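You operate a simulated robot arm through the tools that you are given. There is no shell and no other tool.

Carry out the task below with a simulated robot arm. There is one attempt and no reset: what you move stays moved.

TASK
Null the rings at the job card's mark and hold the reading.
Fine: run the carriage to the mark, brake it, then fine knob till RINGS shows 0.

Only the result counts: the job must be done as asked and must still hold three seconds after the hand-in. Knocking over, shifting, dropping, spilling or breaking anything else fails it.

THE ROBOT
A 6-joint arm with a four-finger gripper, fixed in place. Base frame: the origin is at the foot of the arm, x ahead of it, y to its left, z up; the work surface is at about z = 80. Units: cm, degrees, N and s.
With the tool pointing down near the work surface it reaches from about 54 to 88 cm from the base axis. Its first joint turns from -166.0 to 166.0 degrees. Payload 3.43 kg.
The TCP is the grasp point between the finger pads, 3 cm short of the fingertips. In the tool frame z runs along the fingers and y along their closing line. Largest opening 12 cm; the body of the gripper starts 8.5 cm behind the TCP.
Orientation is that of the tool frame in the base frame, as a unit quaternion [w, x, y, z]. With the fingers straight down and closing along the base's y, the tool's x points along the base's -x, its y along +y and its z along -z.

THE INTERFACE
- The arm moves only by the tool jog_arm. Its arguments are lists of equal length, an entry for each row: "translation": the shift along the tool's x, y, z in units of 30 mm (1.0 is 30 mm), a list of three; "turn": the turn, a rotation vector about the tool's x, y, z in units of 6 degrees (1.0 is 6 degrees), a list of three; "hand": the opening, from 0 (shut) to 1 (fully open). In form: {"translation": [[dx, dy, dz], ...], "turn": [[ax, ay, az], ...], "hand": [hand, ...]}. A call has 1 to 20 rows; each row shifts and turns the commanded pose from where the row before left it, along the tool's axes as they then stand. A call with a number of a shift or a turn outside -1 to 1 is refused whole. A row lasts 0.2 s, in which the tool goes at most 5 cm and 8.6 degrees; a call with a longer step from one row to the next is refused whole, and so is a gripper value outside its range. Where a pose cannot be reached the arm comes as near as it can. A force on the tool above 70 N (or 10 N above the force at the start of the call, whichever is more), or a blocked arm, ends the call early, and 0.2 s more pass. Each finger halts on what it meets, pressing with about 36 N; the grip force reading is that of the motor and also rises with nothing between the fingers. The clock runs only during rows and for 0.2 s after the last one: add rows that do not move to give the fingers time. It gives the time, the measured TCP pose, the force on the tool (base axes), the opening and the grip force at its end, in the units of the frame above (readings bear some noise), with the torque about the TCP (base axes, N m) and any sound that the robot's microphone picked up.
- Cameras (640 x 400 px; columns grow to the right, rows downward): "scene" is fixed at [4.33, 49.44, 143.12]; the picture's right is [-0.52, -0.86, 0.00], its down [-0.39, 0.23, -0.89] and it looks along [0.76, -0.46, -0.45] (base axes); focal length 363 px, centre (320, 200). "wrist" rides on the gripper at [7.1, -1.7, -12.1] in the tool frame; the picture's right is [0.23, 0.97, 0.00], its down [-0.81, 0.19, -0.55] and it looks along [-0.54, 0.13, 0.83] (tool axes); focal length 275 px, centre (320, 200).
- capture(camera): a new picture of that camera. No time passes.
- move_column(by): slides the trunk up (or, below 0, down) by that many cm; the arm rides with it, the base frame stays. It gives what a move gives, with no picture.
- pixel_to_xyz(camera, pixels): for up to 12 pixels [column, row] of the newest picture of that camera ("zoom" is the newest enlarged one), the place [x, y, z] in the base frame of the surface seen there, good to about 0.2 cm, but the place of the scene camera against the robot may be out by one fixed shift of up to 1.2 cm in any direction. No time passes.
- close_up(camera, box): a new picture of the part [left, top, right, bottom] of that camera's present view, enlarged. No time passes.
- hand_in(): hands the job in; it is judged then, once.

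Open the gripper and draw the arm clear of the work before you hand the job in, unless the task says otherwise.

The tools are called after ">>>" as a command line: name --argument value ..., lists and objects as JSON in quotes. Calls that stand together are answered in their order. jog_arm: Moves the arm, as the interface text tells. Its arguments: {"type":"object","properties":{"translation":{"type":"array","items":{"type":"array","items":{"type":"number"}}},"turn":{"type":"array","items":{"type":"array","items":{"type":"number"}}},"hand":{"type":"array","items":{"type":"number"}}},"required":["translation","turn","hand"]} The other tools are called the same way: move_column (by) slides the trunk up or down; capture (camera) takes a picture; pixel_to_xyz (camera, pixels) gives the place of the surface under pixels of a picture; close_up (camera, box) takes an enlarged picture of a part of a camera's view; hand_in () hands the job in.

At the start:

```text
time_s: 0.0
eef_pos: [53.14, -4.45, 120.37]
tcp_rot: [0.0, 0.0, 1.0, 0.0]
force: [0.5, -0.5, 0.3]
wrist_torque: [-0.02, 0.0, 0.0]
grip_width: 12.01
finger_force: 0.2
trunk travel left (down, up): [-20.0, 34.0]
```

scene: 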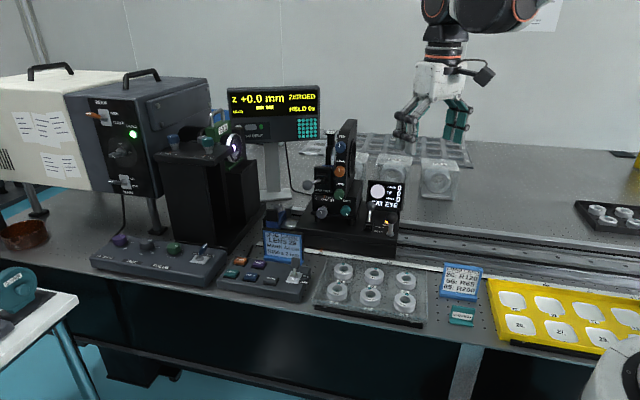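
wrist: 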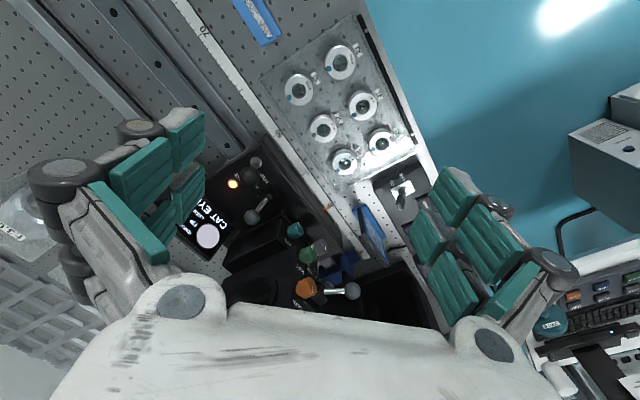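

I start by looking closely at the cards, the display and the carriage in the scene view.

>>> close_up --camera "scene" --box '[220, 80, 330, 149]'

>>> close_up --camera "scene" --box '[430, 255, 500, 330]'

>>> close_up --camera "scene" --box '[290, 110, 410, 260]'

>>> close_up --camera "scene" --box '[210, 220, 330, 300]'

>>> close_up --camera "scene" --box '[80, 200, 240, 300]'

```text
5.80 times, centred on (275, 114) of scene
```

zoom: 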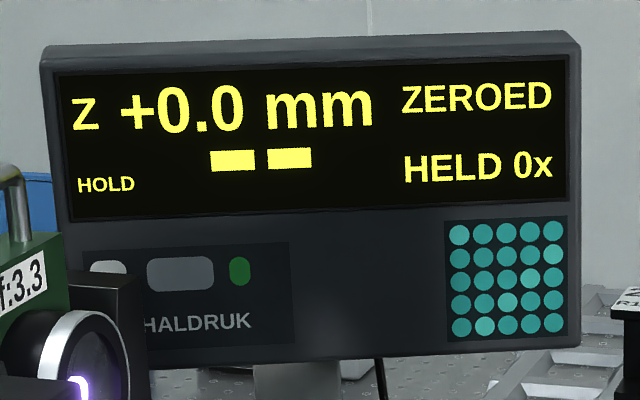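

```text
5.33 times, centred on (465, 292) of scene
```

zoom: 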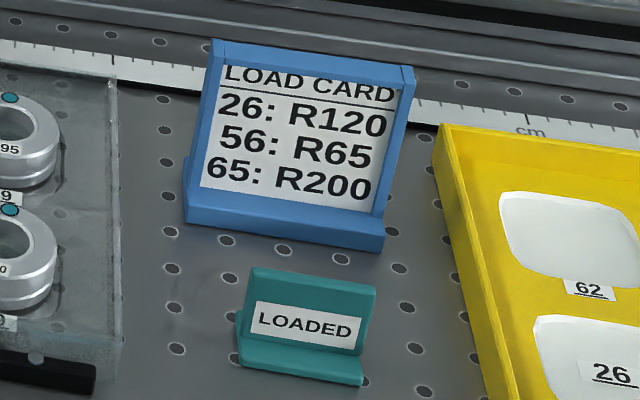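

```text
2.67 times, centred on (350, 185) of scene
```

zoom: 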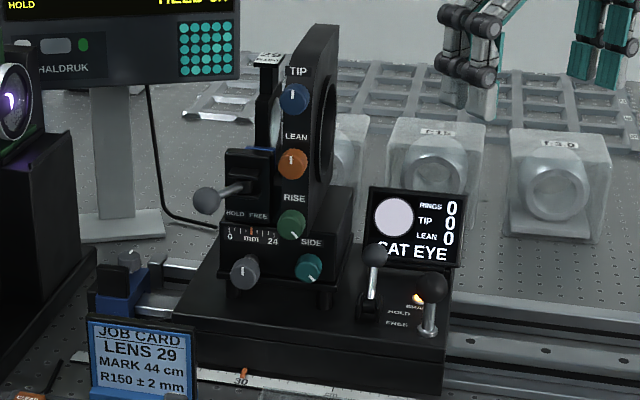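

```text
5.00 times, centred on (270, 260) of scene
```

zoom: 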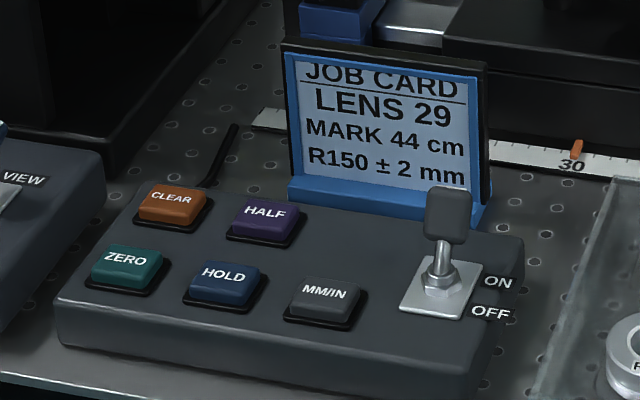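

```text
4.00 times, centred on (160, 250) of scene
```

zoom: 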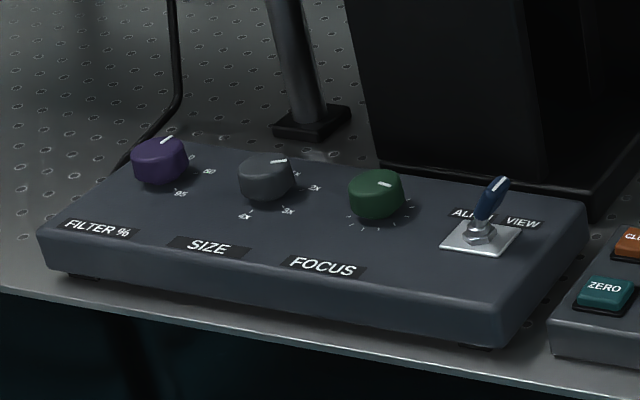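

Job card: lens 29, mark 44 cm. I zoom into the carriage controls and the scale.

>>> close_up --camera "scene" --box '[300, 175, 350, 225]'

>>> close_up --camera "scene" --box '[350, 175, 410, 245]'

>>> close_up --camera "scene" --box '[350, 230, 510, 310]'

>>> close_up --camera "scene" --box '[280, 230, 400, 290]'

>>> close_up --camera "wrist" --box '[180, 100, 400, 310]'

```text
8.00 times, centred on (325, 200) of scene
```

zoom: 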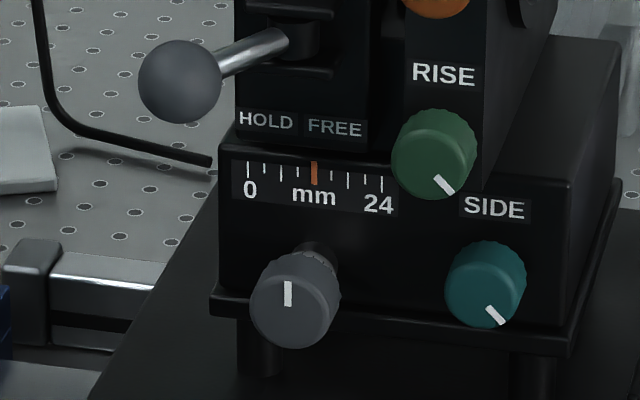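

```text
5.71 times, centred on (380, 210) of scene
```

zoom: 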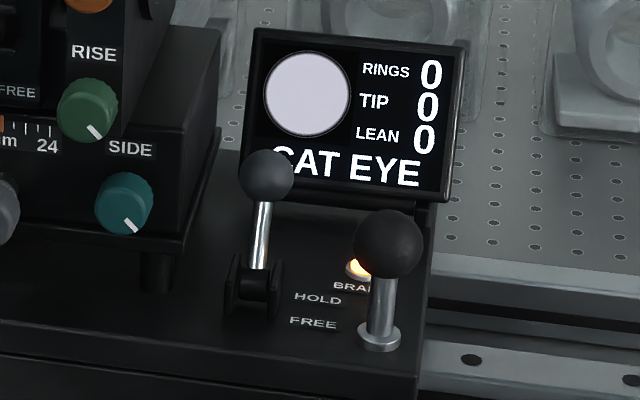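

```text
4.00 times, centred on (430, 270) of scene
```

zoom: 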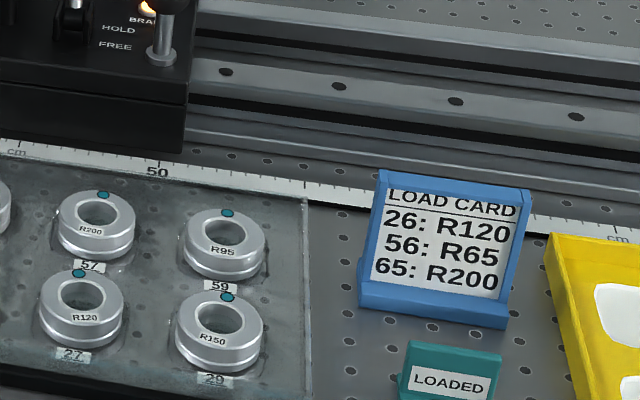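

```text
5.33 times, centred on (340, 260) of scene
```

zoom: 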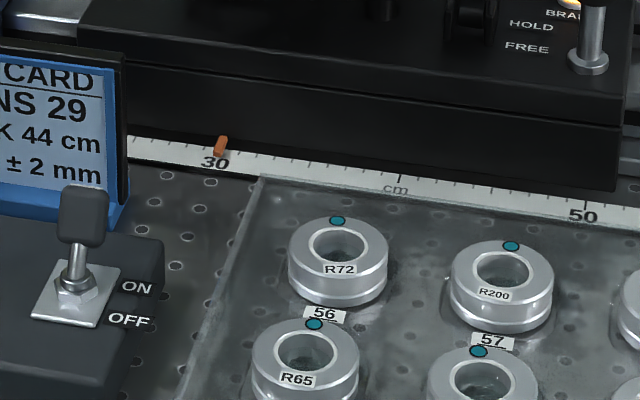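

```text
1.90 times, centred on (290, 205) of wrist
```

zoom: 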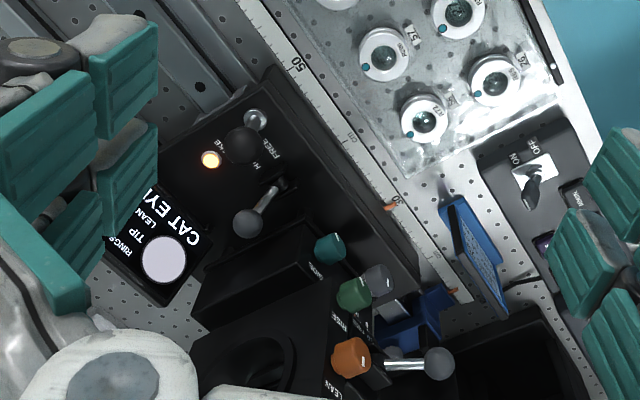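

The brake lever (grey ball) and push handle (black ball) are on the carriage; pointer at 30. I get places of key features from both cameras.

>>> capture --camera "scene"

>>> pixel_to_xyz --camera "scene" --pixels '[[375, 206], [391, 218], [389, 234], [369, 228], [316, 190], [321, 212], [319, 183], [346, 210], [330, 262], [390, 278], [443, 270], [343, 212]]'

>>> capture --camera "wrist"

>>> pixel_to_xyz --camera "wrist" --pixels '[[264, 176], [254, 162], [252, 217], [276, 195], [319, 247], [353, 292], [321, 206], [307, 286], [348, 205], [281, 133], [195, 20], [425, 185]]'

>>> pixel_to_xyz --camera "scene" --pixels '[[252, 259], [271, 264], [263, 277], [243, 273], [291, 280], [300, 262], [298, 274], [290, 256]]'

```text
taken
```

scene: 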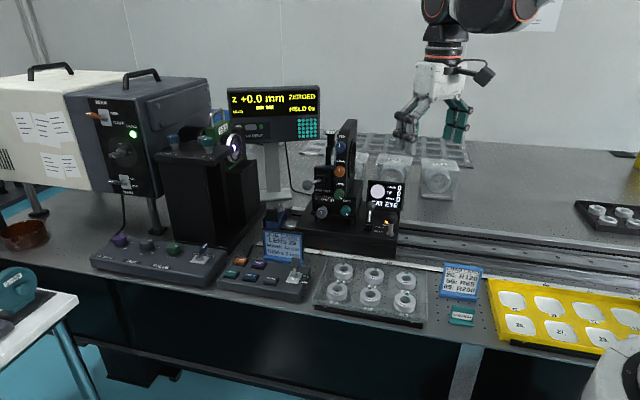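

```text
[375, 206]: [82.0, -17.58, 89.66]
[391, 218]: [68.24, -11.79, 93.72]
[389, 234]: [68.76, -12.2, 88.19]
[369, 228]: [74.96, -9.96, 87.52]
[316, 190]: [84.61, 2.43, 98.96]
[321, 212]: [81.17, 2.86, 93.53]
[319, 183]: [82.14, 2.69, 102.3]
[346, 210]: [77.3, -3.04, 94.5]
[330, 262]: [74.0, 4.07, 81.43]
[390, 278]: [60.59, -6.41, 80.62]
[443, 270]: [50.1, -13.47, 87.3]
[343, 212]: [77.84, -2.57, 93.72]
```

```text
taken
```

wrist: 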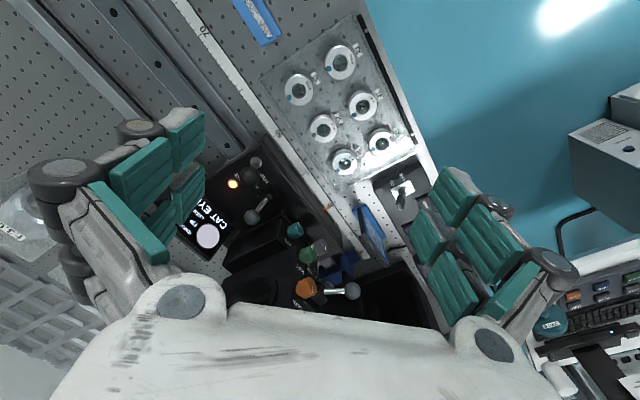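

```text
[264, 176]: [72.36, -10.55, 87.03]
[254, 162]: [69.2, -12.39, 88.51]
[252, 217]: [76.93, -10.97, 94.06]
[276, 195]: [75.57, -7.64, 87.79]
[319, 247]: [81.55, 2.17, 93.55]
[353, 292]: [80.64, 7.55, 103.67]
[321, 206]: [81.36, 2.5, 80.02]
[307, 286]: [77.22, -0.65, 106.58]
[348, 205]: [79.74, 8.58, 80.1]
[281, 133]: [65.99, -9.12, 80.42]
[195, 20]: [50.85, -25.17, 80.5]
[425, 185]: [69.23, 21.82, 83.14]
```

```text
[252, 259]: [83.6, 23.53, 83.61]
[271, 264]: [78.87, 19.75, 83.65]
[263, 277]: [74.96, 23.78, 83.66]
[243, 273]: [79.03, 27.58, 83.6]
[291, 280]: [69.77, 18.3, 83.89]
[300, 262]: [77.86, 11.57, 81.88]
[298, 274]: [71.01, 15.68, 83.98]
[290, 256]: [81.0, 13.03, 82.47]
```

I determine the rail direction from rule and carriage edges in the wrist picture.

>>> close_up --camera "wrist" --box '[180, 0, 400, 140]'

>>> close_up --camera "wrist" --box '[240, 120, 400, 220]'

```text
2.86 times, centred on (290, 70) of wrist
```

zoom: 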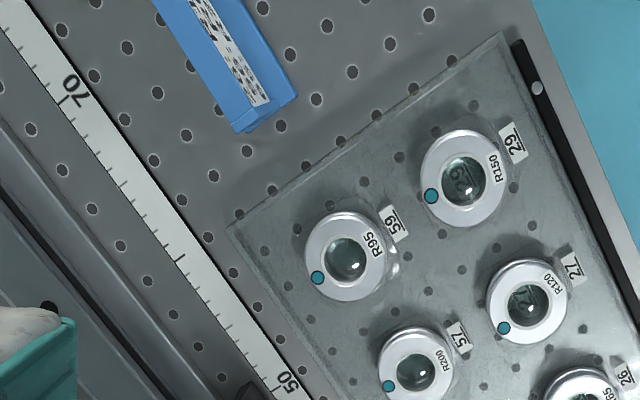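

```text
4.00 times, centred on (320, 170) of wrist
```

zoom: 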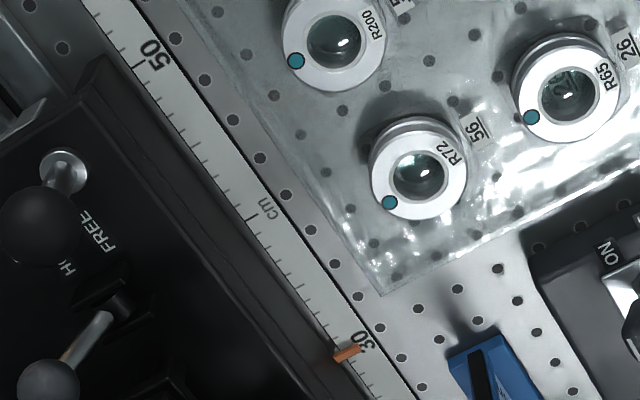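

Querying rule tick points in this zoom (pointer at (345,353), tick 40 at (253,215), tick 50 near (140,60)).

>>> pixel_to_xyz --camera "zoom" --pixels '[[252, 212], [348, 352], [338, 356], [142, 55], [400, 385], [330, 280], [200, 95], [60, 170], [35, 225], [120, 300], [45, 385], [260, 300]]'

```text
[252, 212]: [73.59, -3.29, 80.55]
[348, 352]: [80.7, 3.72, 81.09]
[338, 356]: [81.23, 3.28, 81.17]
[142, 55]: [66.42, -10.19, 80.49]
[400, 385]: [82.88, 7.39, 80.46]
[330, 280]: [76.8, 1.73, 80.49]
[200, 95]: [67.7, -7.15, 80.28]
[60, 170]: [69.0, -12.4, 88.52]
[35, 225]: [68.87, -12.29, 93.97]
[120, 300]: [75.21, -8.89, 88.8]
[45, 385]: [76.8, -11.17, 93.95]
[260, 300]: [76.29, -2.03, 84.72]
```

Rail direction is about u=(-0.716,-0.698), front f=(-0.698,0.716); carriage must go 14 cm along u. I turn the tool so its x lies along u and go above the handle for a closer wrist view.

>>> jog_arm --translation '[[0, 0, 0], [0, 0, 0], [0, 0, 0], [0, 0, 0], [0, 0, 0], [0, 0, 0], [0, 0, 0], [0, 0, 0], [-0.22, -0.8, 0.355], [-0.22, -0.8, 0.355], [-0.22, -0.8, 0.355], [-0.22, -0.8, 0.355], [-0.22, -0.8, 0.355], [-0.22, -0.8, 0.355], [0, 0, 0]]' --turn '[[0, 0, -0.9225], [0, 0, -0.9225], [0, 0, -0.9225], [0, 0, -0.9225], [0, 0, -0.9225], [0, 0, -0.9225], [0, 0, -0.9225], [0, 0, -0.9225], [0, 0, 0], [0, 0, 0], [0, 0, 0], [0, 0, 0], [0, 0, 0], [0, 0, 0], [0, 0, 0]]' --hand '[1, 1, 1, 1, 1, 1, 1, 1, 1, 1, 1, 1, 1, 1, 1]'

>>> capture --camera "wrist"

>>> capture --camera "scene"

```text
time_s: 3.2
eef_pos: [66.18, -12.25, 113.82]
tcp_rot: [0.001, -0.377, 0.926, 0.001]
force: [0.3, 0.7, 0.1]
wrist_torque: [0.0, 0.02, 0.0]
grip_width: 11.99
finger_force: 0.1
trunk travel left (down, up): [-20.0, 34.0]
```

```text
taken
```

wrist: 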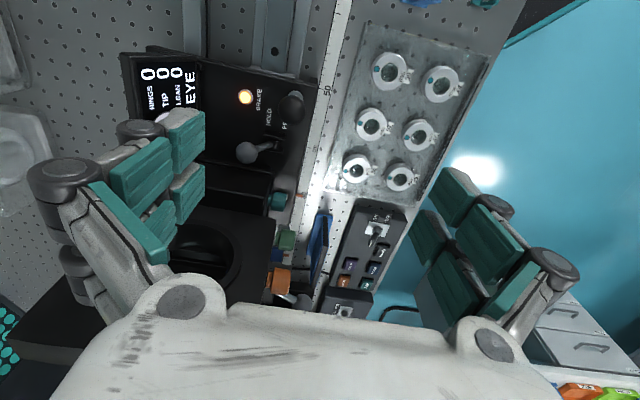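

```text
taken
```

scene: 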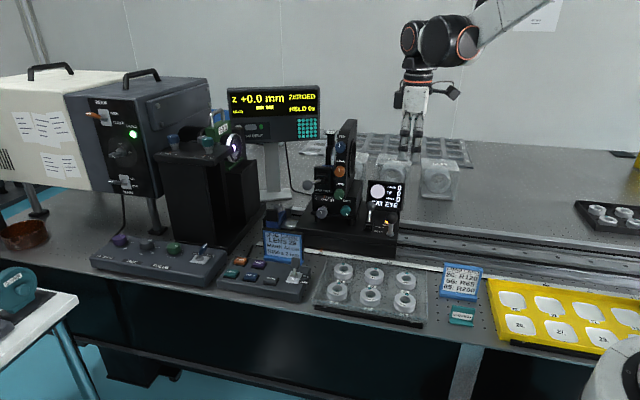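

Tool is aligned with the rail. Now a closer look at brake lever, handle and panel.

>>> close_up --camera "wrist" --box '[110, 30, 350, 190]'

>>> pixel_to_xyz --camera "wrist" --pixels '[[246, 153], [274, 144], [292, 106], [285, 120], [123, 55], [196, 55], [200, 115], [277, 199], [287, 240], [279, 281], [294, 300], [247, 195]]'

>>> pixel_to_xyz --camera "wrist" --pixels '[[240, 210], [190, 250], [215, 215], [317, 240], [372, 266], [347, 266], [343, 282], [370, 283], [366, 296], [376, 235], [222, 90], [247, 97]]'

```text
2.50 times, centred on (230, 110) of wrist
```

zoom: 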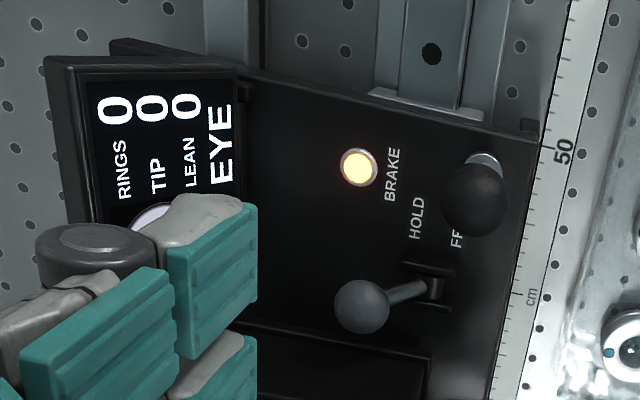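

```text
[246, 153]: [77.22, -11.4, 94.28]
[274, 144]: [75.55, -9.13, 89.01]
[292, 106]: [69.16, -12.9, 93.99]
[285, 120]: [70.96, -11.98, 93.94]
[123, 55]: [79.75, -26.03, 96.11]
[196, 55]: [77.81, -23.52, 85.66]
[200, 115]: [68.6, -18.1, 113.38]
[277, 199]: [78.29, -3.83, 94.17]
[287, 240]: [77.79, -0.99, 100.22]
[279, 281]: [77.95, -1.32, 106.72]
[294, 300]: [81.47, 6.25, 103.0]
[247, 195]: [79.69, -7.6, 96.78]
```

```text
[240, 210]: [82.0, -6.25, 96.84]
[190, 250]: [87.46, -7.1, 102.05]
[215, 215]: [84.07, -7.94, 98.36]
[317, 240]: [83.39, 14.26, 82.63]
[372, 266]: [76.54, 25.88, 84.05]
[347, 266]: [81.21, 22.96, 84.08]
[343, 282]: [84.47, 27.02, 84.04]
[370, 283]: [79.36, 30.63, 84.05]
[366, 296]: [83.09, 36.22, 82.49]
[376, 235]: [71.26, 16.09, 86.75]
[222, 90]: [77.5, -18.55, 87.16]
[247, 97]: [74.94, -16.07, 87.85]
```

The lever ball is at about (77.0,-11.3,93), leaning back toward HOLD; the panel leaves ~7 cm behind it. I close the hand, go behind the ball and part of the way down.

>>> jog_arm --translation '[[-0.557, -0.683, 0], [-0.557, -0.683, 0], [-0.557, -0.683, 0], [-0.557, -0.683, 0], [-0.557, -0.683, 0], [0, 0, 0.8], [0, 0, 0.8], [0, 0, 0.8], [0, 0, 0.8], [0, 0, 0]]' --turn '[[0, 0, 0], [0, 0, 0], [0, 0, 0], [0, 0, 0], [0, 0, 0], [0, 0, 0], [0, 0, 0], [0, 0, 0], [0, 0, 0], [0, 0, 0]]' --hand '[0, 0, 0, 0, 0, 0, 0, 0, 0, 0]'

>>> capture --camera "wrist"

>>> close_up --camera "scene" --box '[290, 80, 450, 260]'

```text
time_s: 5.4
eef_pos: [79.33, -13.62, 104.11]
tcp_rot: [0.001, -0.377, 0.926, 0.0]
force: [0.1, 1.2, -1.0]
wrist_torque: [-0.01, 0.03, -0.01]
grip_width: 0.0
finger_force: 33.2
trunk travel left (down, up): [-20.0, 34.0]
```

```text
taken
```

wrist: 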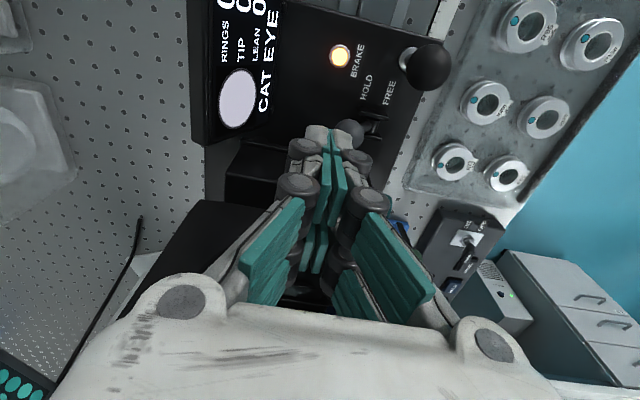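

```text
2.22 times, centred on (370, 170) of scene
```

zoom: 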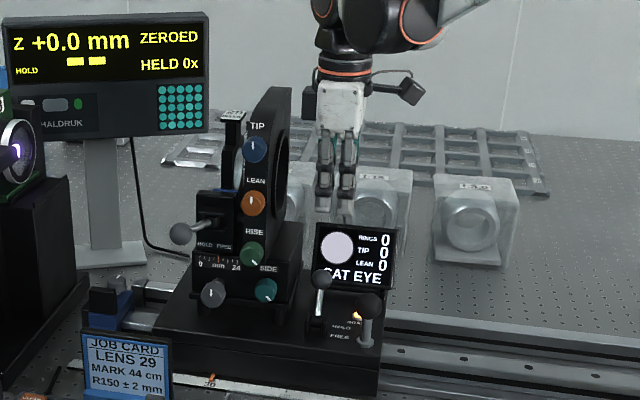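

Fingers are just behind the ball (ball at ~(350,132) in the wrist view). I check places before lowering.

>>> pixel_to_xyz --camera "wrist" --pixels '[[352, 128], [355, 140], [240, 138], [275, 112], [195, 140], [235, 160], [265, 147], [275, 185], [325, 133], [338, 140], [428, 67], [385, 110]]'

>>> close_up --camera "wrist" --box '[200, 20, 460, 200]'

```text
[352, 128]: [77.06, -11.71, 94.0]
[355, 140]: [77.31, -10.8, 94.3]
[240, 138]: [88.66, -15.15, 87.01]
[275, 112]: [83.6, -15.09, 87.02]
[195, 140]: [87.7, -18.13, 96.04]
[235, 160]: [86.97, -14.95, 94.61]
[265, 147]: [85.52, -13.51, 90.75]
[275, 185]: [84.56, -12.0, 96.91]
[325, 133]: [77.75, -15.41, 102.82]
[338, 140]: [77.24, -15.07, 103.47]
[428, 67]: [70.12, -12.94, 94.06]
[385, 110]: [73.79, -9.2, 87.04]
```

```text
2.22 times, centred on (330, 110) of wrist
```

zoom: 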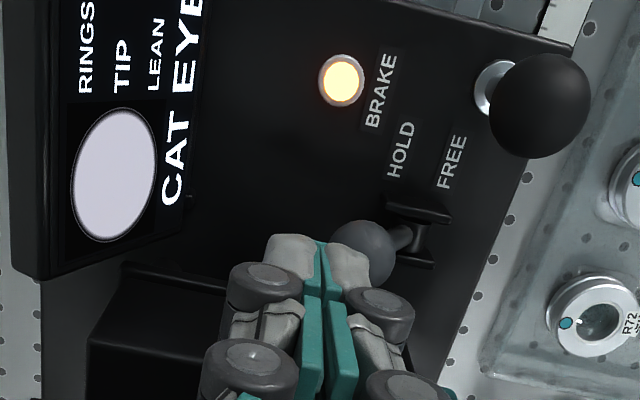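

Clear enough; I shift 0.8 cm further back and lower to about z=94.8 behind the ball.

>>> jog_arm --translation '[[0, -0.27, 0], [0, 0, 0.62], [0, 0, 0.62], [0, 0, 0.62], [0, 0, 0.62], [0, 0, 0.62], [0, 0, 0]]' --turn '[[0, 0, 0], [0, 0, 0], [0, 0, 0], [0, 0, 0], [0, 0, 0], [0, 0, 0], [0, 0, 0]]' --hand '[0, 0, 0, 0, 0, 0, 0]'

>>> close_up --camera "scene" --box '[290, 80, 450, 260]'

>>> capture --camera "wrist"

```text
time_s: 7.0
eef_pos: [79.64, -14.08, 94.94]
tcp_rot: [-0.001, -0.378, 0.926, 0.0]
force: [-0.3, -0.6, 0.7]
wrist_torque: [0.03, -0.01, 0.01]
grip_width: 0.0
finger_force: 33.5
trunk travel left (down, up): [-20.0, 34.0]
```

```text
2.22 times, centred on (370, 170) of scene
```

zoom: 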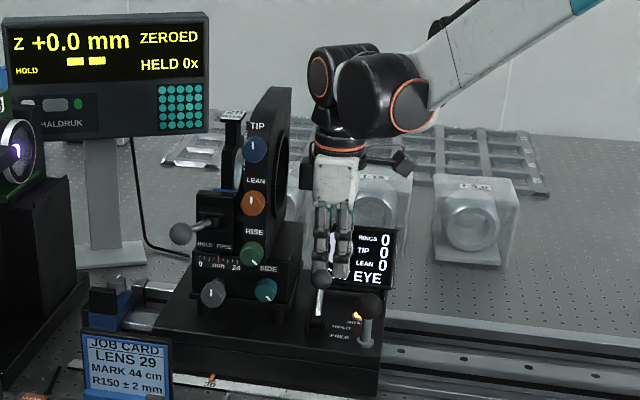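

```text
taken
```

wrist: 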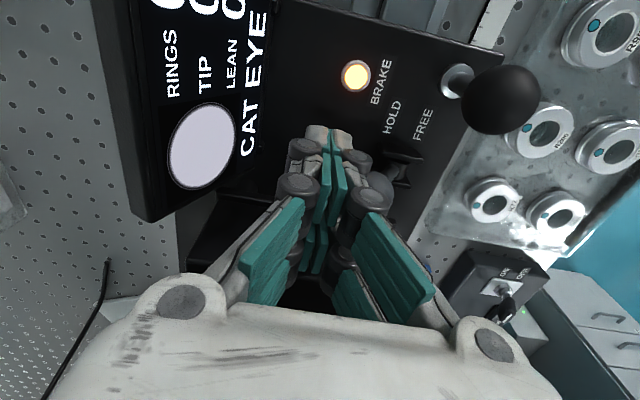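

Fingers are behind the ball; pushing it toward the front (tool +y) in small rows.

>>> jog_arm --translation '[[0, 0.3, 0], [0, 0.3, 0], [0, 0.3, 0], [0, 0.3, 0], [0, 0.3, 0], [0, 0.3, 0], [0, 0.3, 0], [0, 0, 0]]' --turn '[[0, 0, 0], [0, 0, 0], [0, 0, 0], [0, 0, 0], [0, 0, 0], [0, 0, 0], [0, 0, 0], [0, 0, 0]]' --hand '[0, 0, 0, 0, 0, 0, 0, 0]'

>>> close_up --camera "scene" --box '[290, 80, 450, 260]'

>>> capture --camera "wrist"

```text
time_s: 8.8
eef_pos: [75.31, -9.58, 94.93]
tcp_rot: [0.0, -0.377, 0.926, 0.001]
force: [0.6, -0.4, 0.4]
wrist_torque: [0.03, 0.01, 0.0]
grip_width: 0.0
finger_force: 33.0
trunk travel left (down, up): [-20.0, 34.0]
```

```text
2.22 times, centred on (370, 170) of scene
```

zoom: 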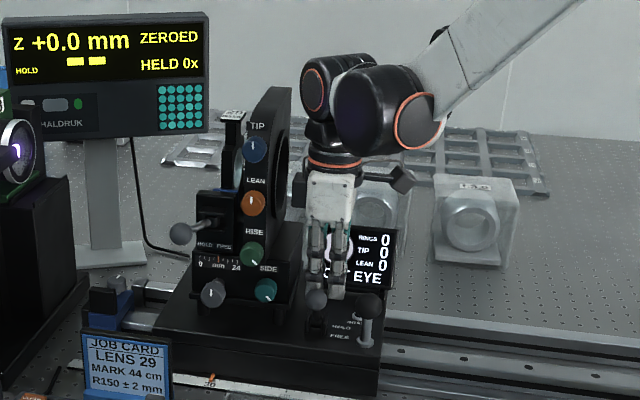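

```text
taken
```

wrist: 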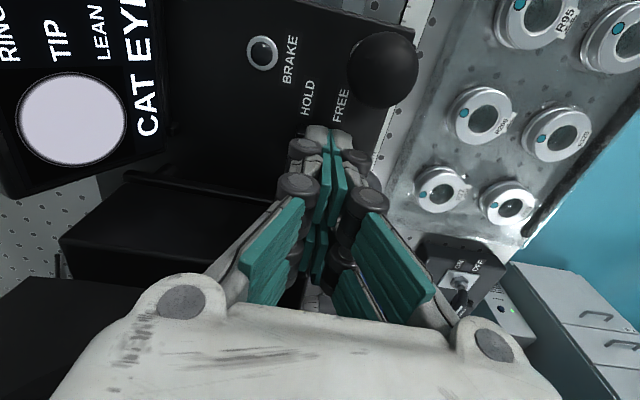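

The brake lamp is now off, so the carriage is free. I raise the tool straight up and look at the handle.

>>> jog_arm --translation '[[0, -0.1, -0.3], [0, 0, -0.9], [0, 0, -0.9], [0, 0, -0.9], [0, 0, -0.9], [0.4, 0, 0], [0, 0, 0]]' --turn '[[0, 0, 0], [0, 0, 0], [0, 0, 0], [0, 0, 0], [0, 0, 0], [0, 0, 0], [0, 0, 0]]' --hand '[0, 0, 0, 0, 0, 0, 0]'

>>> capture --camera "wrist"

>>> close_up --camera "scene" --box '[290, 80, 450, 260]'

```text
time_s: 10.4
eef_pos: [74.59, -10.67, 106.68]
tcp_rot: [0.0, -0.378, 0.926, 0.0]
force: [-0.1, -0.6, 0.2]
wrist_torque: [-0.03, -0.02, -0.01]
grip_width: 0.01
finger_force: 33.9
trunk travel left (down, up): [-20.0, 34.0]
```

```text
taken
```

wrist: 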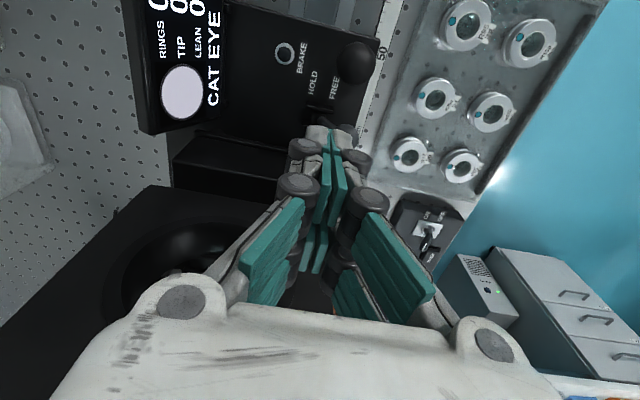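

```text
2.22 times, centred on (370, 170) of scene
```

zoom: 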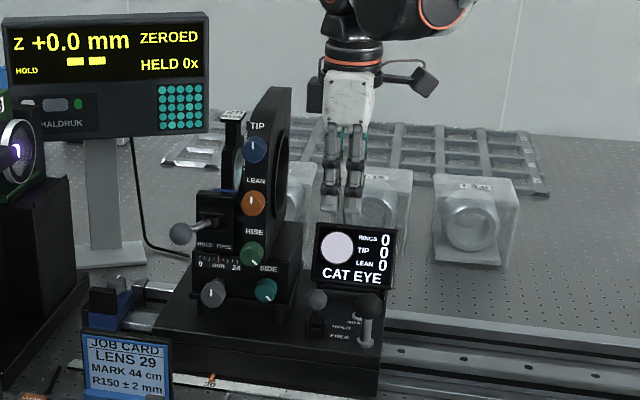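

Lever stays at FREE. I measure the handle ball's outline in the wrist view.

>>> pixel_to_xyz --camera "wrist" --pixels '[[357, 62], [342, 62], [371, 62], [357, 48], [357, 78], [350, 70], [340, 80], [283, 53], [320, 115], [352, 124]]'

>>> close_up --camera "wrist" --box '[260, 20, 420, 140]'

>>> pixel_to_xyz --camera "scene" --pixels '[[383, 218], [380, 215], [369, 215], [375, 219]]'

```text
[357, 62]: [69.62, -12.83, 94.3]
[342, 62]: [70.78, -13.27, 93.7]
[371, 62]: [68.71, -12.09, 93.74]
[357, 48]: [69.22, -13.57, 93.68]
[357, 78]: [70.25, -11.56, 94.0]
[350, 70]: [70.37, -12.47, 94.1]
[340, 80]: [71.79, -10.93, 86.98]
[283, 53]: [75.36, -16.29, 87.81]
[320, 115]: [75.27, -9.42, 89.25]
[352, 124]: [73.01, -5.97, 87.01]
```

```text
3.33 times, centred on (340, 80) of wrist
```

zoom: 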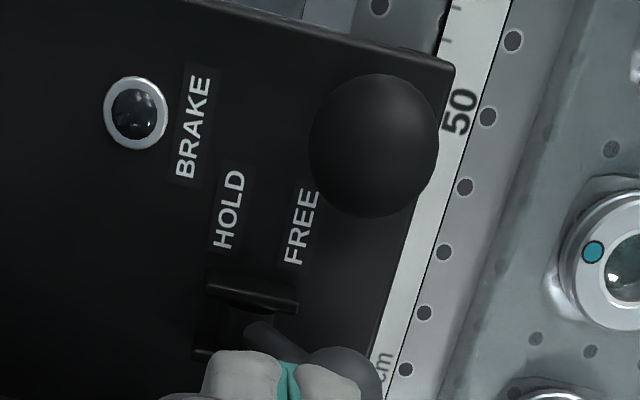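

```text
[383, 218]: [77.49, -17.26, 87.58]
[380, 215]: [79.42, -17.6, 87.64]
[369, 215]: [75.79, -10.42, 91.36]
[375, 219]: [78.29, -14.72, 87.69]
```

Handle ball centre ≈ (69.6,-12.6,93). I go over it with the hand half open, lower, and close on it (closing line across the rail).

>>> jog_arm --translation '[[0.8, 0.35, 0], [0.853, 0.35, 0], [0, 0, 0.73], [0, 0, 0.73], [0, 0, 0.73], [0, 0, 0.73], [0, 0, 0.73], [0, 0, 0.73], [0, 0, 0]]' --turn '[[0, 0, 0], [0, 0, 0], [0, 0, 0], [0, 0, 0], [0, 0, 0], [0, 0, 0], [0, 0, 0], [0, 0, 0], [0, 0, 0]]' --hand '[0.5, 0.5, 0.5, 0.5, 0.5, 0.5, 0.5, 0.5, 0.5]'

>>> capture --camera "wrist"

>>> close_up --camera "scene" --box '[290, 80, 450, 260]'

```text
time_s: 12.4
eef_pos: [69.59, -12.63, 93.39]
tcp_rot: [0.0, -0.376, 0.926, 0.0]
force: [0.0, 0.6, -0.3]
wrist_torque: [-0.06, -0.01, 0.01]
grip_width: 6.0
finger_force: 0.0
trunk travel left (down, up): [-20.0, 34.0]
```

```text
taken
```

wrist: 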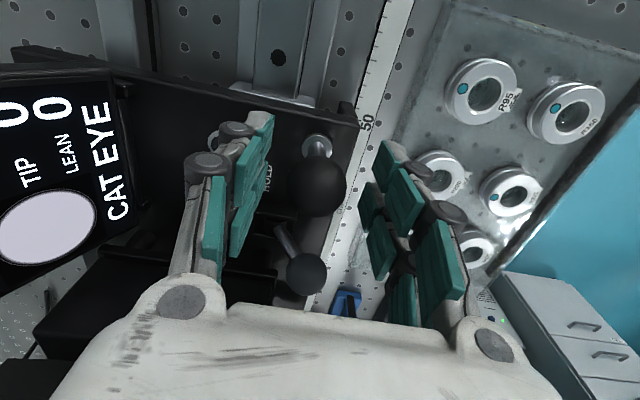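

```text
2.22 times, centred on (370, 170) of scene
```

zoom: 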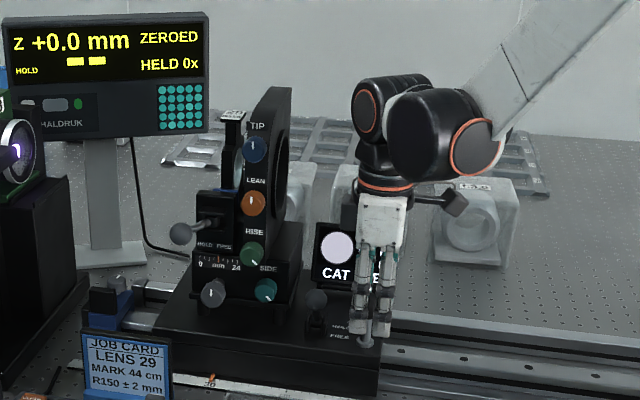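

Ball at (316,185) is exactly at the TCP's spot. Closing on it.

>>> jog_arm --translation '[[0, 0, 0], [0, 0, 0], [0, 0, 0], [0, 0, 0]]' --turn '[[0, 0, 0], [0, 0, 0], [0, 0, 0], [0, 0, 0]]' --hand '[0.1, 0.1, 0.1, 0.1]'

>>> jog_arm --translation '[[0.1, 0, 0], [0.2, 0, 0], [0.2, 0, 0], [0.2, 0, 0], [0.2, 0, 0], [0.1, 0, 0], [0, 0, 0]]' --turn '[[0, 0, 0], [0, 0, 0], [0, 0, 0], [0, 0, 0], [0, 0, 0], [0, 0, 0], [0, 0, 0]]' --hand '[0.1, 0.1, 0.1, 0.1, 0.1, 0.1, 0.1]'

>>> close_up --camera "scene" --box '[220, 80, 420, 260]'

>>> capture --camera "wrist"

```text
time_s: 13.4
eef_pos: [69.69, -12.75, 93.55]
tcp_rot: [-0.001, -0.377, 0.926, 0.0]
force: [13.7, -7.3, 11.9]
wrist_torque: [-0.04, -0.24, -0.04]
grip_width: 3.23
finger_force: 44.8
trunk travel left (down, up): [-20.0, 34.0]
```

```text
time_s: 15.0
eef_pos: [67.54, -14.78, 93.49]
tcp_rot: [0.0, -0.377, 0.926, 0.001]
force: [2.9, 2.3, -10.0]
wrist_torque: [0.1, -0.06, -0.05]
grip_width: 3.21
finger_force: 44.9
trunk travel left (down, up): [-20.0, 34.0]
```

```text
2.22 times, centred on (320, 170) of scene
```

zoom: 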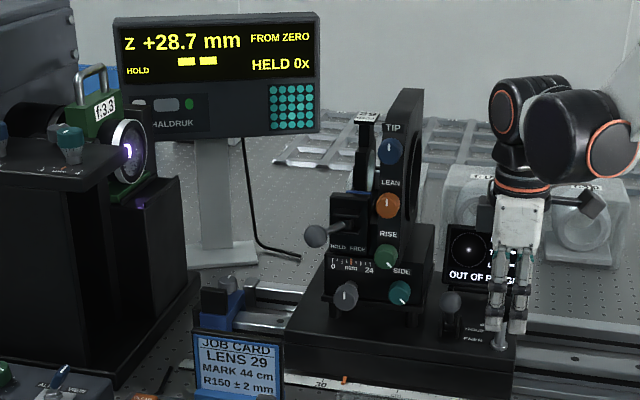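

```text
taken
```

wrist: 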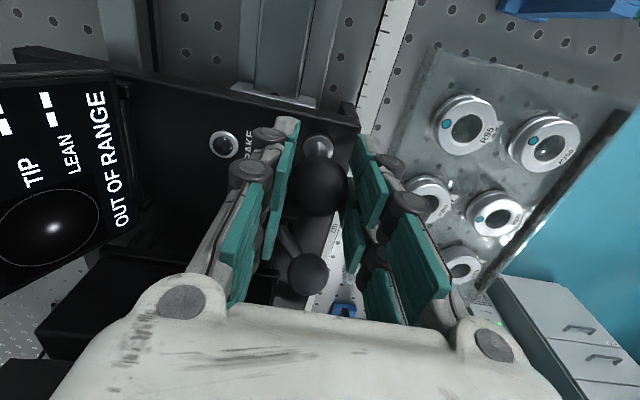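

Z reads +28.7 mm and the carriage follows. Continuing about 10.5 cm more along u.

>>> jog_arm --translation '[[0.15, 0, 0], [0.25, 0, 0], [0.3, 0, 0], [0.3, 0, 0], [0.3, 0, 0], [0.3, 0, 0], [0.3, 0, 0], [0.3, 0, 0], [0.3, 0, 0], [0.3, 0, 0], [0.3, 0, 0], [0.25, 0, 0], [0.15, 0, 0], [0, 0, 0]]' --turn '[[0, 0, 0], [0, 0, 0], [0, 0, 0], [0, 0, 0], [0, 0, 0], [0, 0, 0], [0, 0, 0], [0, 0, 0], [0, 0, 0], [0, 0, 0], [0, 0, 0], [0, 0, 0], [0, 0, 0], [0, 0, 0]]' --hand '[0.1, 0.1, 0.1, 0.1, 0.1, 0.1, 0.1, 0.1, 0.1, 0.1, 0.1, 0.1, 0.1, 0.1]'

>>> close_up --camera "scene" --box '[220, 80, 480, 280]'

>>> capture --camera "wrist"

```text
time_s: 18.0
eef_pos: [60.06, -22.1, 93.69]
tcp_rot: [-0.001, -0.377, 0.926, 0.0]
force: [1.5, -0.8, -18.3]
wrist_torque: [-0.03, -0.06, 0.11]
grip_width: 3.23
finger_force: 44.2
trunk travel left (down, up): [-20.0, 34.0]
```

```text
2.00 times, centred on (350, 180) of scene
```

zoom: 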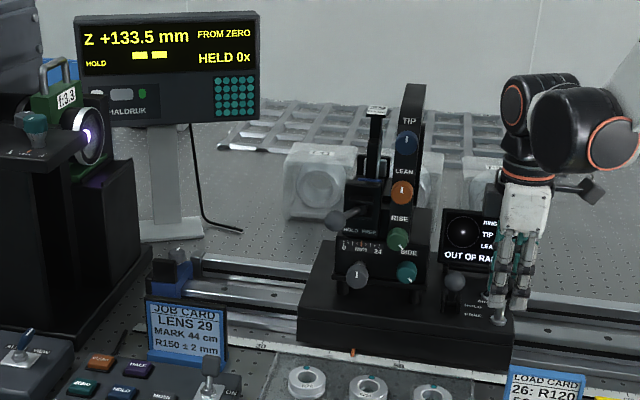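

```text
taken
```

wrist: 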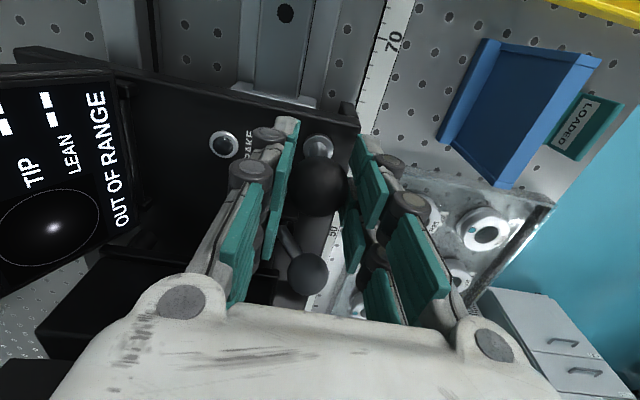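

Z +133.5; moving 6.5 mm more.

>>> jog_arm --translation '[[0.1, 0, 0], [0.117, 0, 0], [0, 0, 0], [0, 0, 0]]' --turn '[[0, 0, 0], [0, 0, 0], [0, 0, 0], [0, 0, 0]]' --hand '[0.1, 0.1, 0.1, 0.1]'

>>> close_up --camera "scene" --box '[220, 80, 480, 280]'

>>> close_up --camera "scene" --box '[350, 235, 450, 295]'

```text
time_s: 19.0
eef_pos: [59.75, -22.5, 93.51]
tcp_rot: [0.001, -0.377, 0.926, 0.0]
force: [6.2, -5.0, -14.0]
wrist_torque: [-0.1, -0.06, -0.17]
grip_width: 3.21
finger_force: 44.7
trunk travel left (down, up): [-20.0, 34.0]
```

```text
2.00 times, centred on (350, 180) of scene
```

zoom: 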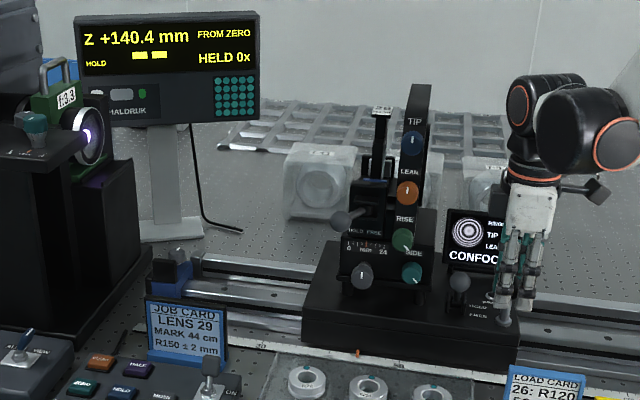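

```text
6.40 times, centred on (400, 265) of scene
```

zoom: 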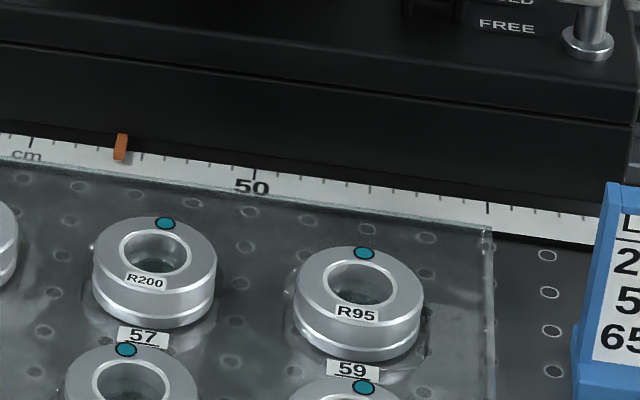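

Pointer sits at 44, Z +140.4, panel says CONFOCAL. I release the handle and rise to look.

>>> jog_arm --translation '[[0, 0, 0], [0, 0, 0], [0, 0, 0], [0, 0, -0.8], [0, 0, -0.8], [0, 0, -0.8], [0, 0, -0.8], [0, 0, -0.8], [0, 0, 0]]' --turn '[[0, 0, 0], [0, 0, 0], [0, 0, 0], [0, 0, 0], [0, 0, 0], [0, 0, 0], [0, 0, 0], [0, 0, 0], [0, 0, 0]]' --hand '[0.5, 0.5, 0.5, 0.5, 0.5, 0.5, 0.5, 0.5, 0.5]'

>>> close_up --camera "scene" --box '[220, 80, 480, 280]'

>>> close_up --camera "scene" --box '[420, 170, 500, 250]'

>>> capture --camera "wrist"

```text
time_s: 21.0
eef_pos: [59.57, -22.4, 105.72]
tcp_rot: [0.0, -0.377, 0.926, 0.0]
force: [-0.2, -0.7, 0.5]
wrist_torque: [0.03, -0.01, -0.01]
grip_width: 6.01
finger_force: 0.0
trunk travel left (down, up): [-20.0, 34.0]
```

```text
2.00 times, centred on (350, 180) of scene
```

zoom: 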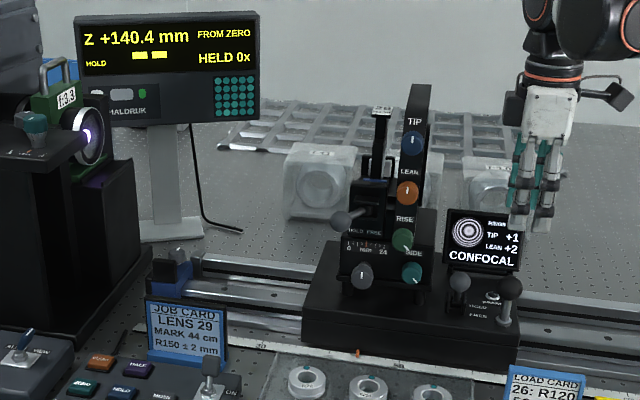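

```text
5.00 times, centred on (460, 210) of scene
```

zoom: 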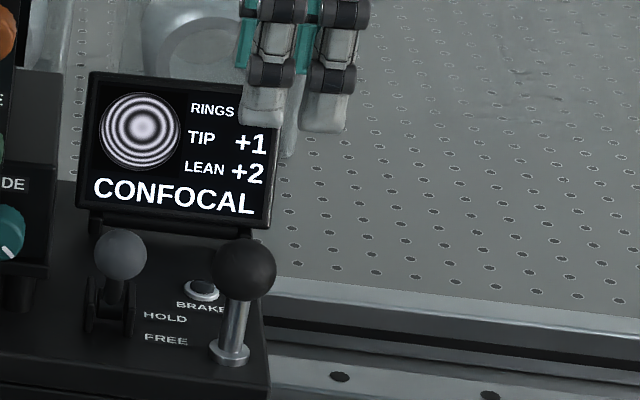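

```text
taken
```

wrist: 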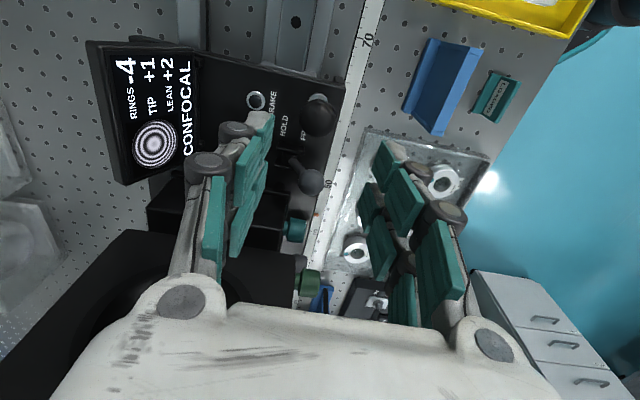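

RINGS −4. Now the brake: I measure the lever ball (311,181) in its new FREE position.

>>> pixel_to_xyz --camera "wrist" --pixels '[[311, 180], [302, 180], [320, 180], [311, 171], [311, 190], [318, 115], [305, 115], [331, 115], [255, 99], [294, 165], [317, 60], [295, 230]]'

>>> close_up --camera "wrist" --box '[80, 30, 360, 310]'

```text
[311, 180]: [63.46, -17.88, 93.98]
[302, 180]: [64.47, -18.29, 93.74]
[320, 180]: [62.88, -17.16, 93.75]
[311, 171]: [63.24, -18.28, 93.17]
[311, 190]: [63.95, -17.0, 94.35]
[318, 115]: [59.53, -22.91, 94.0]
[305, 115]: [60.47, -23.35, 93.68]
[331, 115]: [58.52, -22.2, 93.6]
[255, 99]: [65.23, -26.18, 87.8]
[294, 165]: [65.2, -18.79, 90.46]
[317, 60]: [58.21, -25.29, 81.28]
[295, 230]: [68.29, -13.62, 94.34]
```

```text
1.43 times, centred on (220, 170) of wrist
```

zoom: 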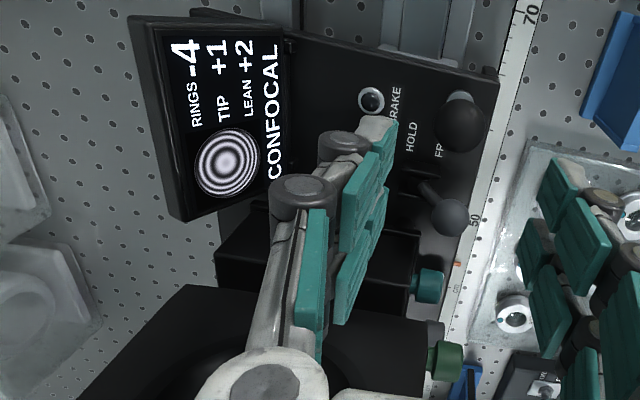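

Lever ball ≈ (63.7,-17.7). I close the hand, place it in front of the ball and lower.

>>> jog_arm --translation '[[-0.694, 0.443, 0], [-0.694, 0.443, 0], [-0.694, 0.443, 0], [0, 0, 0.605], [0, 0, 0.605], [0, 0, 0.605], [0, 0, 0.605], [0, 0, 0.605], [0, 0, 0.605], [0, 0, 0]]' --turn '[[0, 0, 0], [0, 0, 0], [0, 0, 0], [0, 0, 0], [0, 0, 0], [0, 0, 0], [0, 0, 0], [0, 0, 0], [0, 0, 0], [0, 0, 0]]' --hand '[0, 0, 0, 0, 0, 0, 0, 0, 0, 0]'

>>> capture --camera "wrist"

>>> close_up --camera "scene" --box '[340, 120, 500, 280]'

```text
time_s: 23.2
eef_pos: [61.24, -15.28, 94.75]
tcp_rot: [0.0, -0.377, 0.926, 0.0]
force: [1.1, -0.4, 0.0]
wrist_torque: [-0.02, 0.0, 0.0]
grip_width: 0.0
finger_force: 33.6
trunk travel left (down, up): [-20.0, 34.0]
```

```text
taken
```

wrist: 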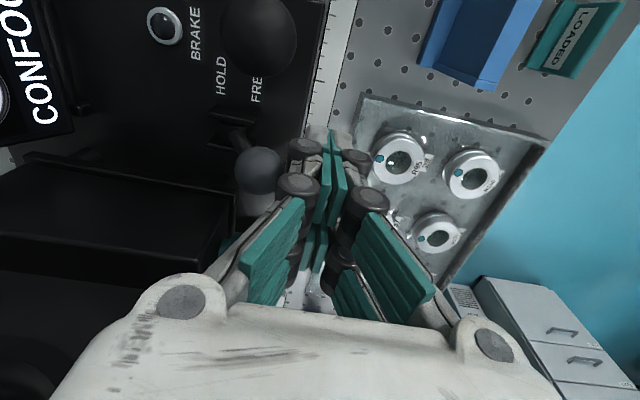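

```text
2.50 times, centred on (420, 200) of scene
```

zoom: 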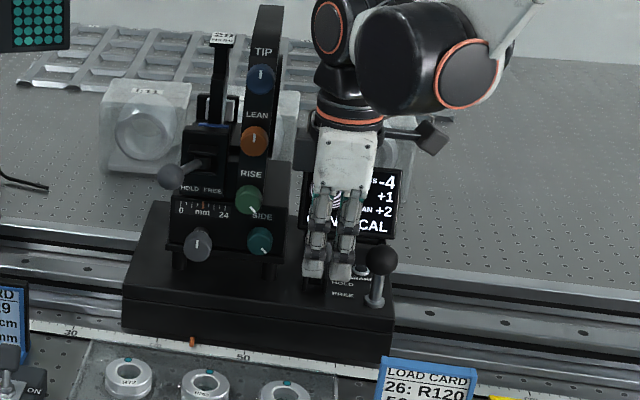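

Pushing the lever back to HOLD in small rows.

>>> jog_arm --translation '[[0, -0.27, 0], [0, -0.27, 0], [0, -0.27, 0], [0, -0.27, 0], [0, -0.27, 0], [0, -0.27, 0], [0, -0.27, 0], [0, 0, 0]]' --turn '[[0, 0, 0], [0, 0, 0], [0, 0, 0], [0, 0, 0], [0, 0, 0], [0, 0, 0], [0, 0, 0], [0, 0, 0]]' --hand '[0, 0, 0, 0, 0, 0, 0, 0]'

>>> capture --camera "wrist"

>>> capture --camera "scene"

```text
time_s: 25.0
eef_pos: [65.25, -19.25, 94.81]
tcp_rot: [0.0, -0.378, 0.926, 0.0]
force: [-0.4, 0.1, -0.2]
wrist_torque: [0.01, -0.02, 0.02]
grip_width: 0.02
finger_force: 33.6
trunk travel left (down, up): [-20.0, 34.0]
```

```text
taken
```

wrist: 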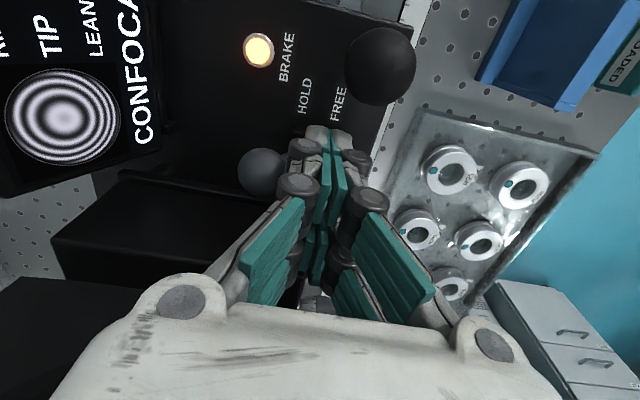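

```text
taken
```

scene: 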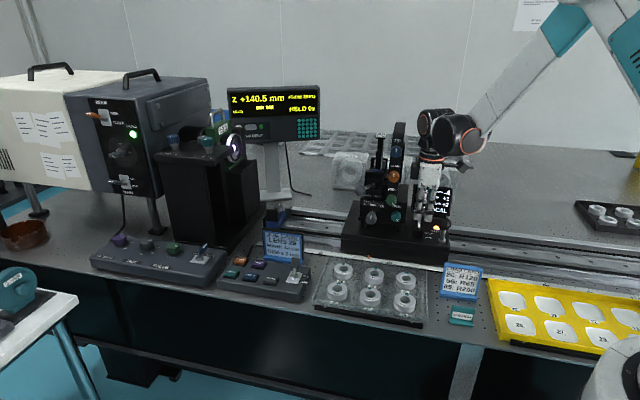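

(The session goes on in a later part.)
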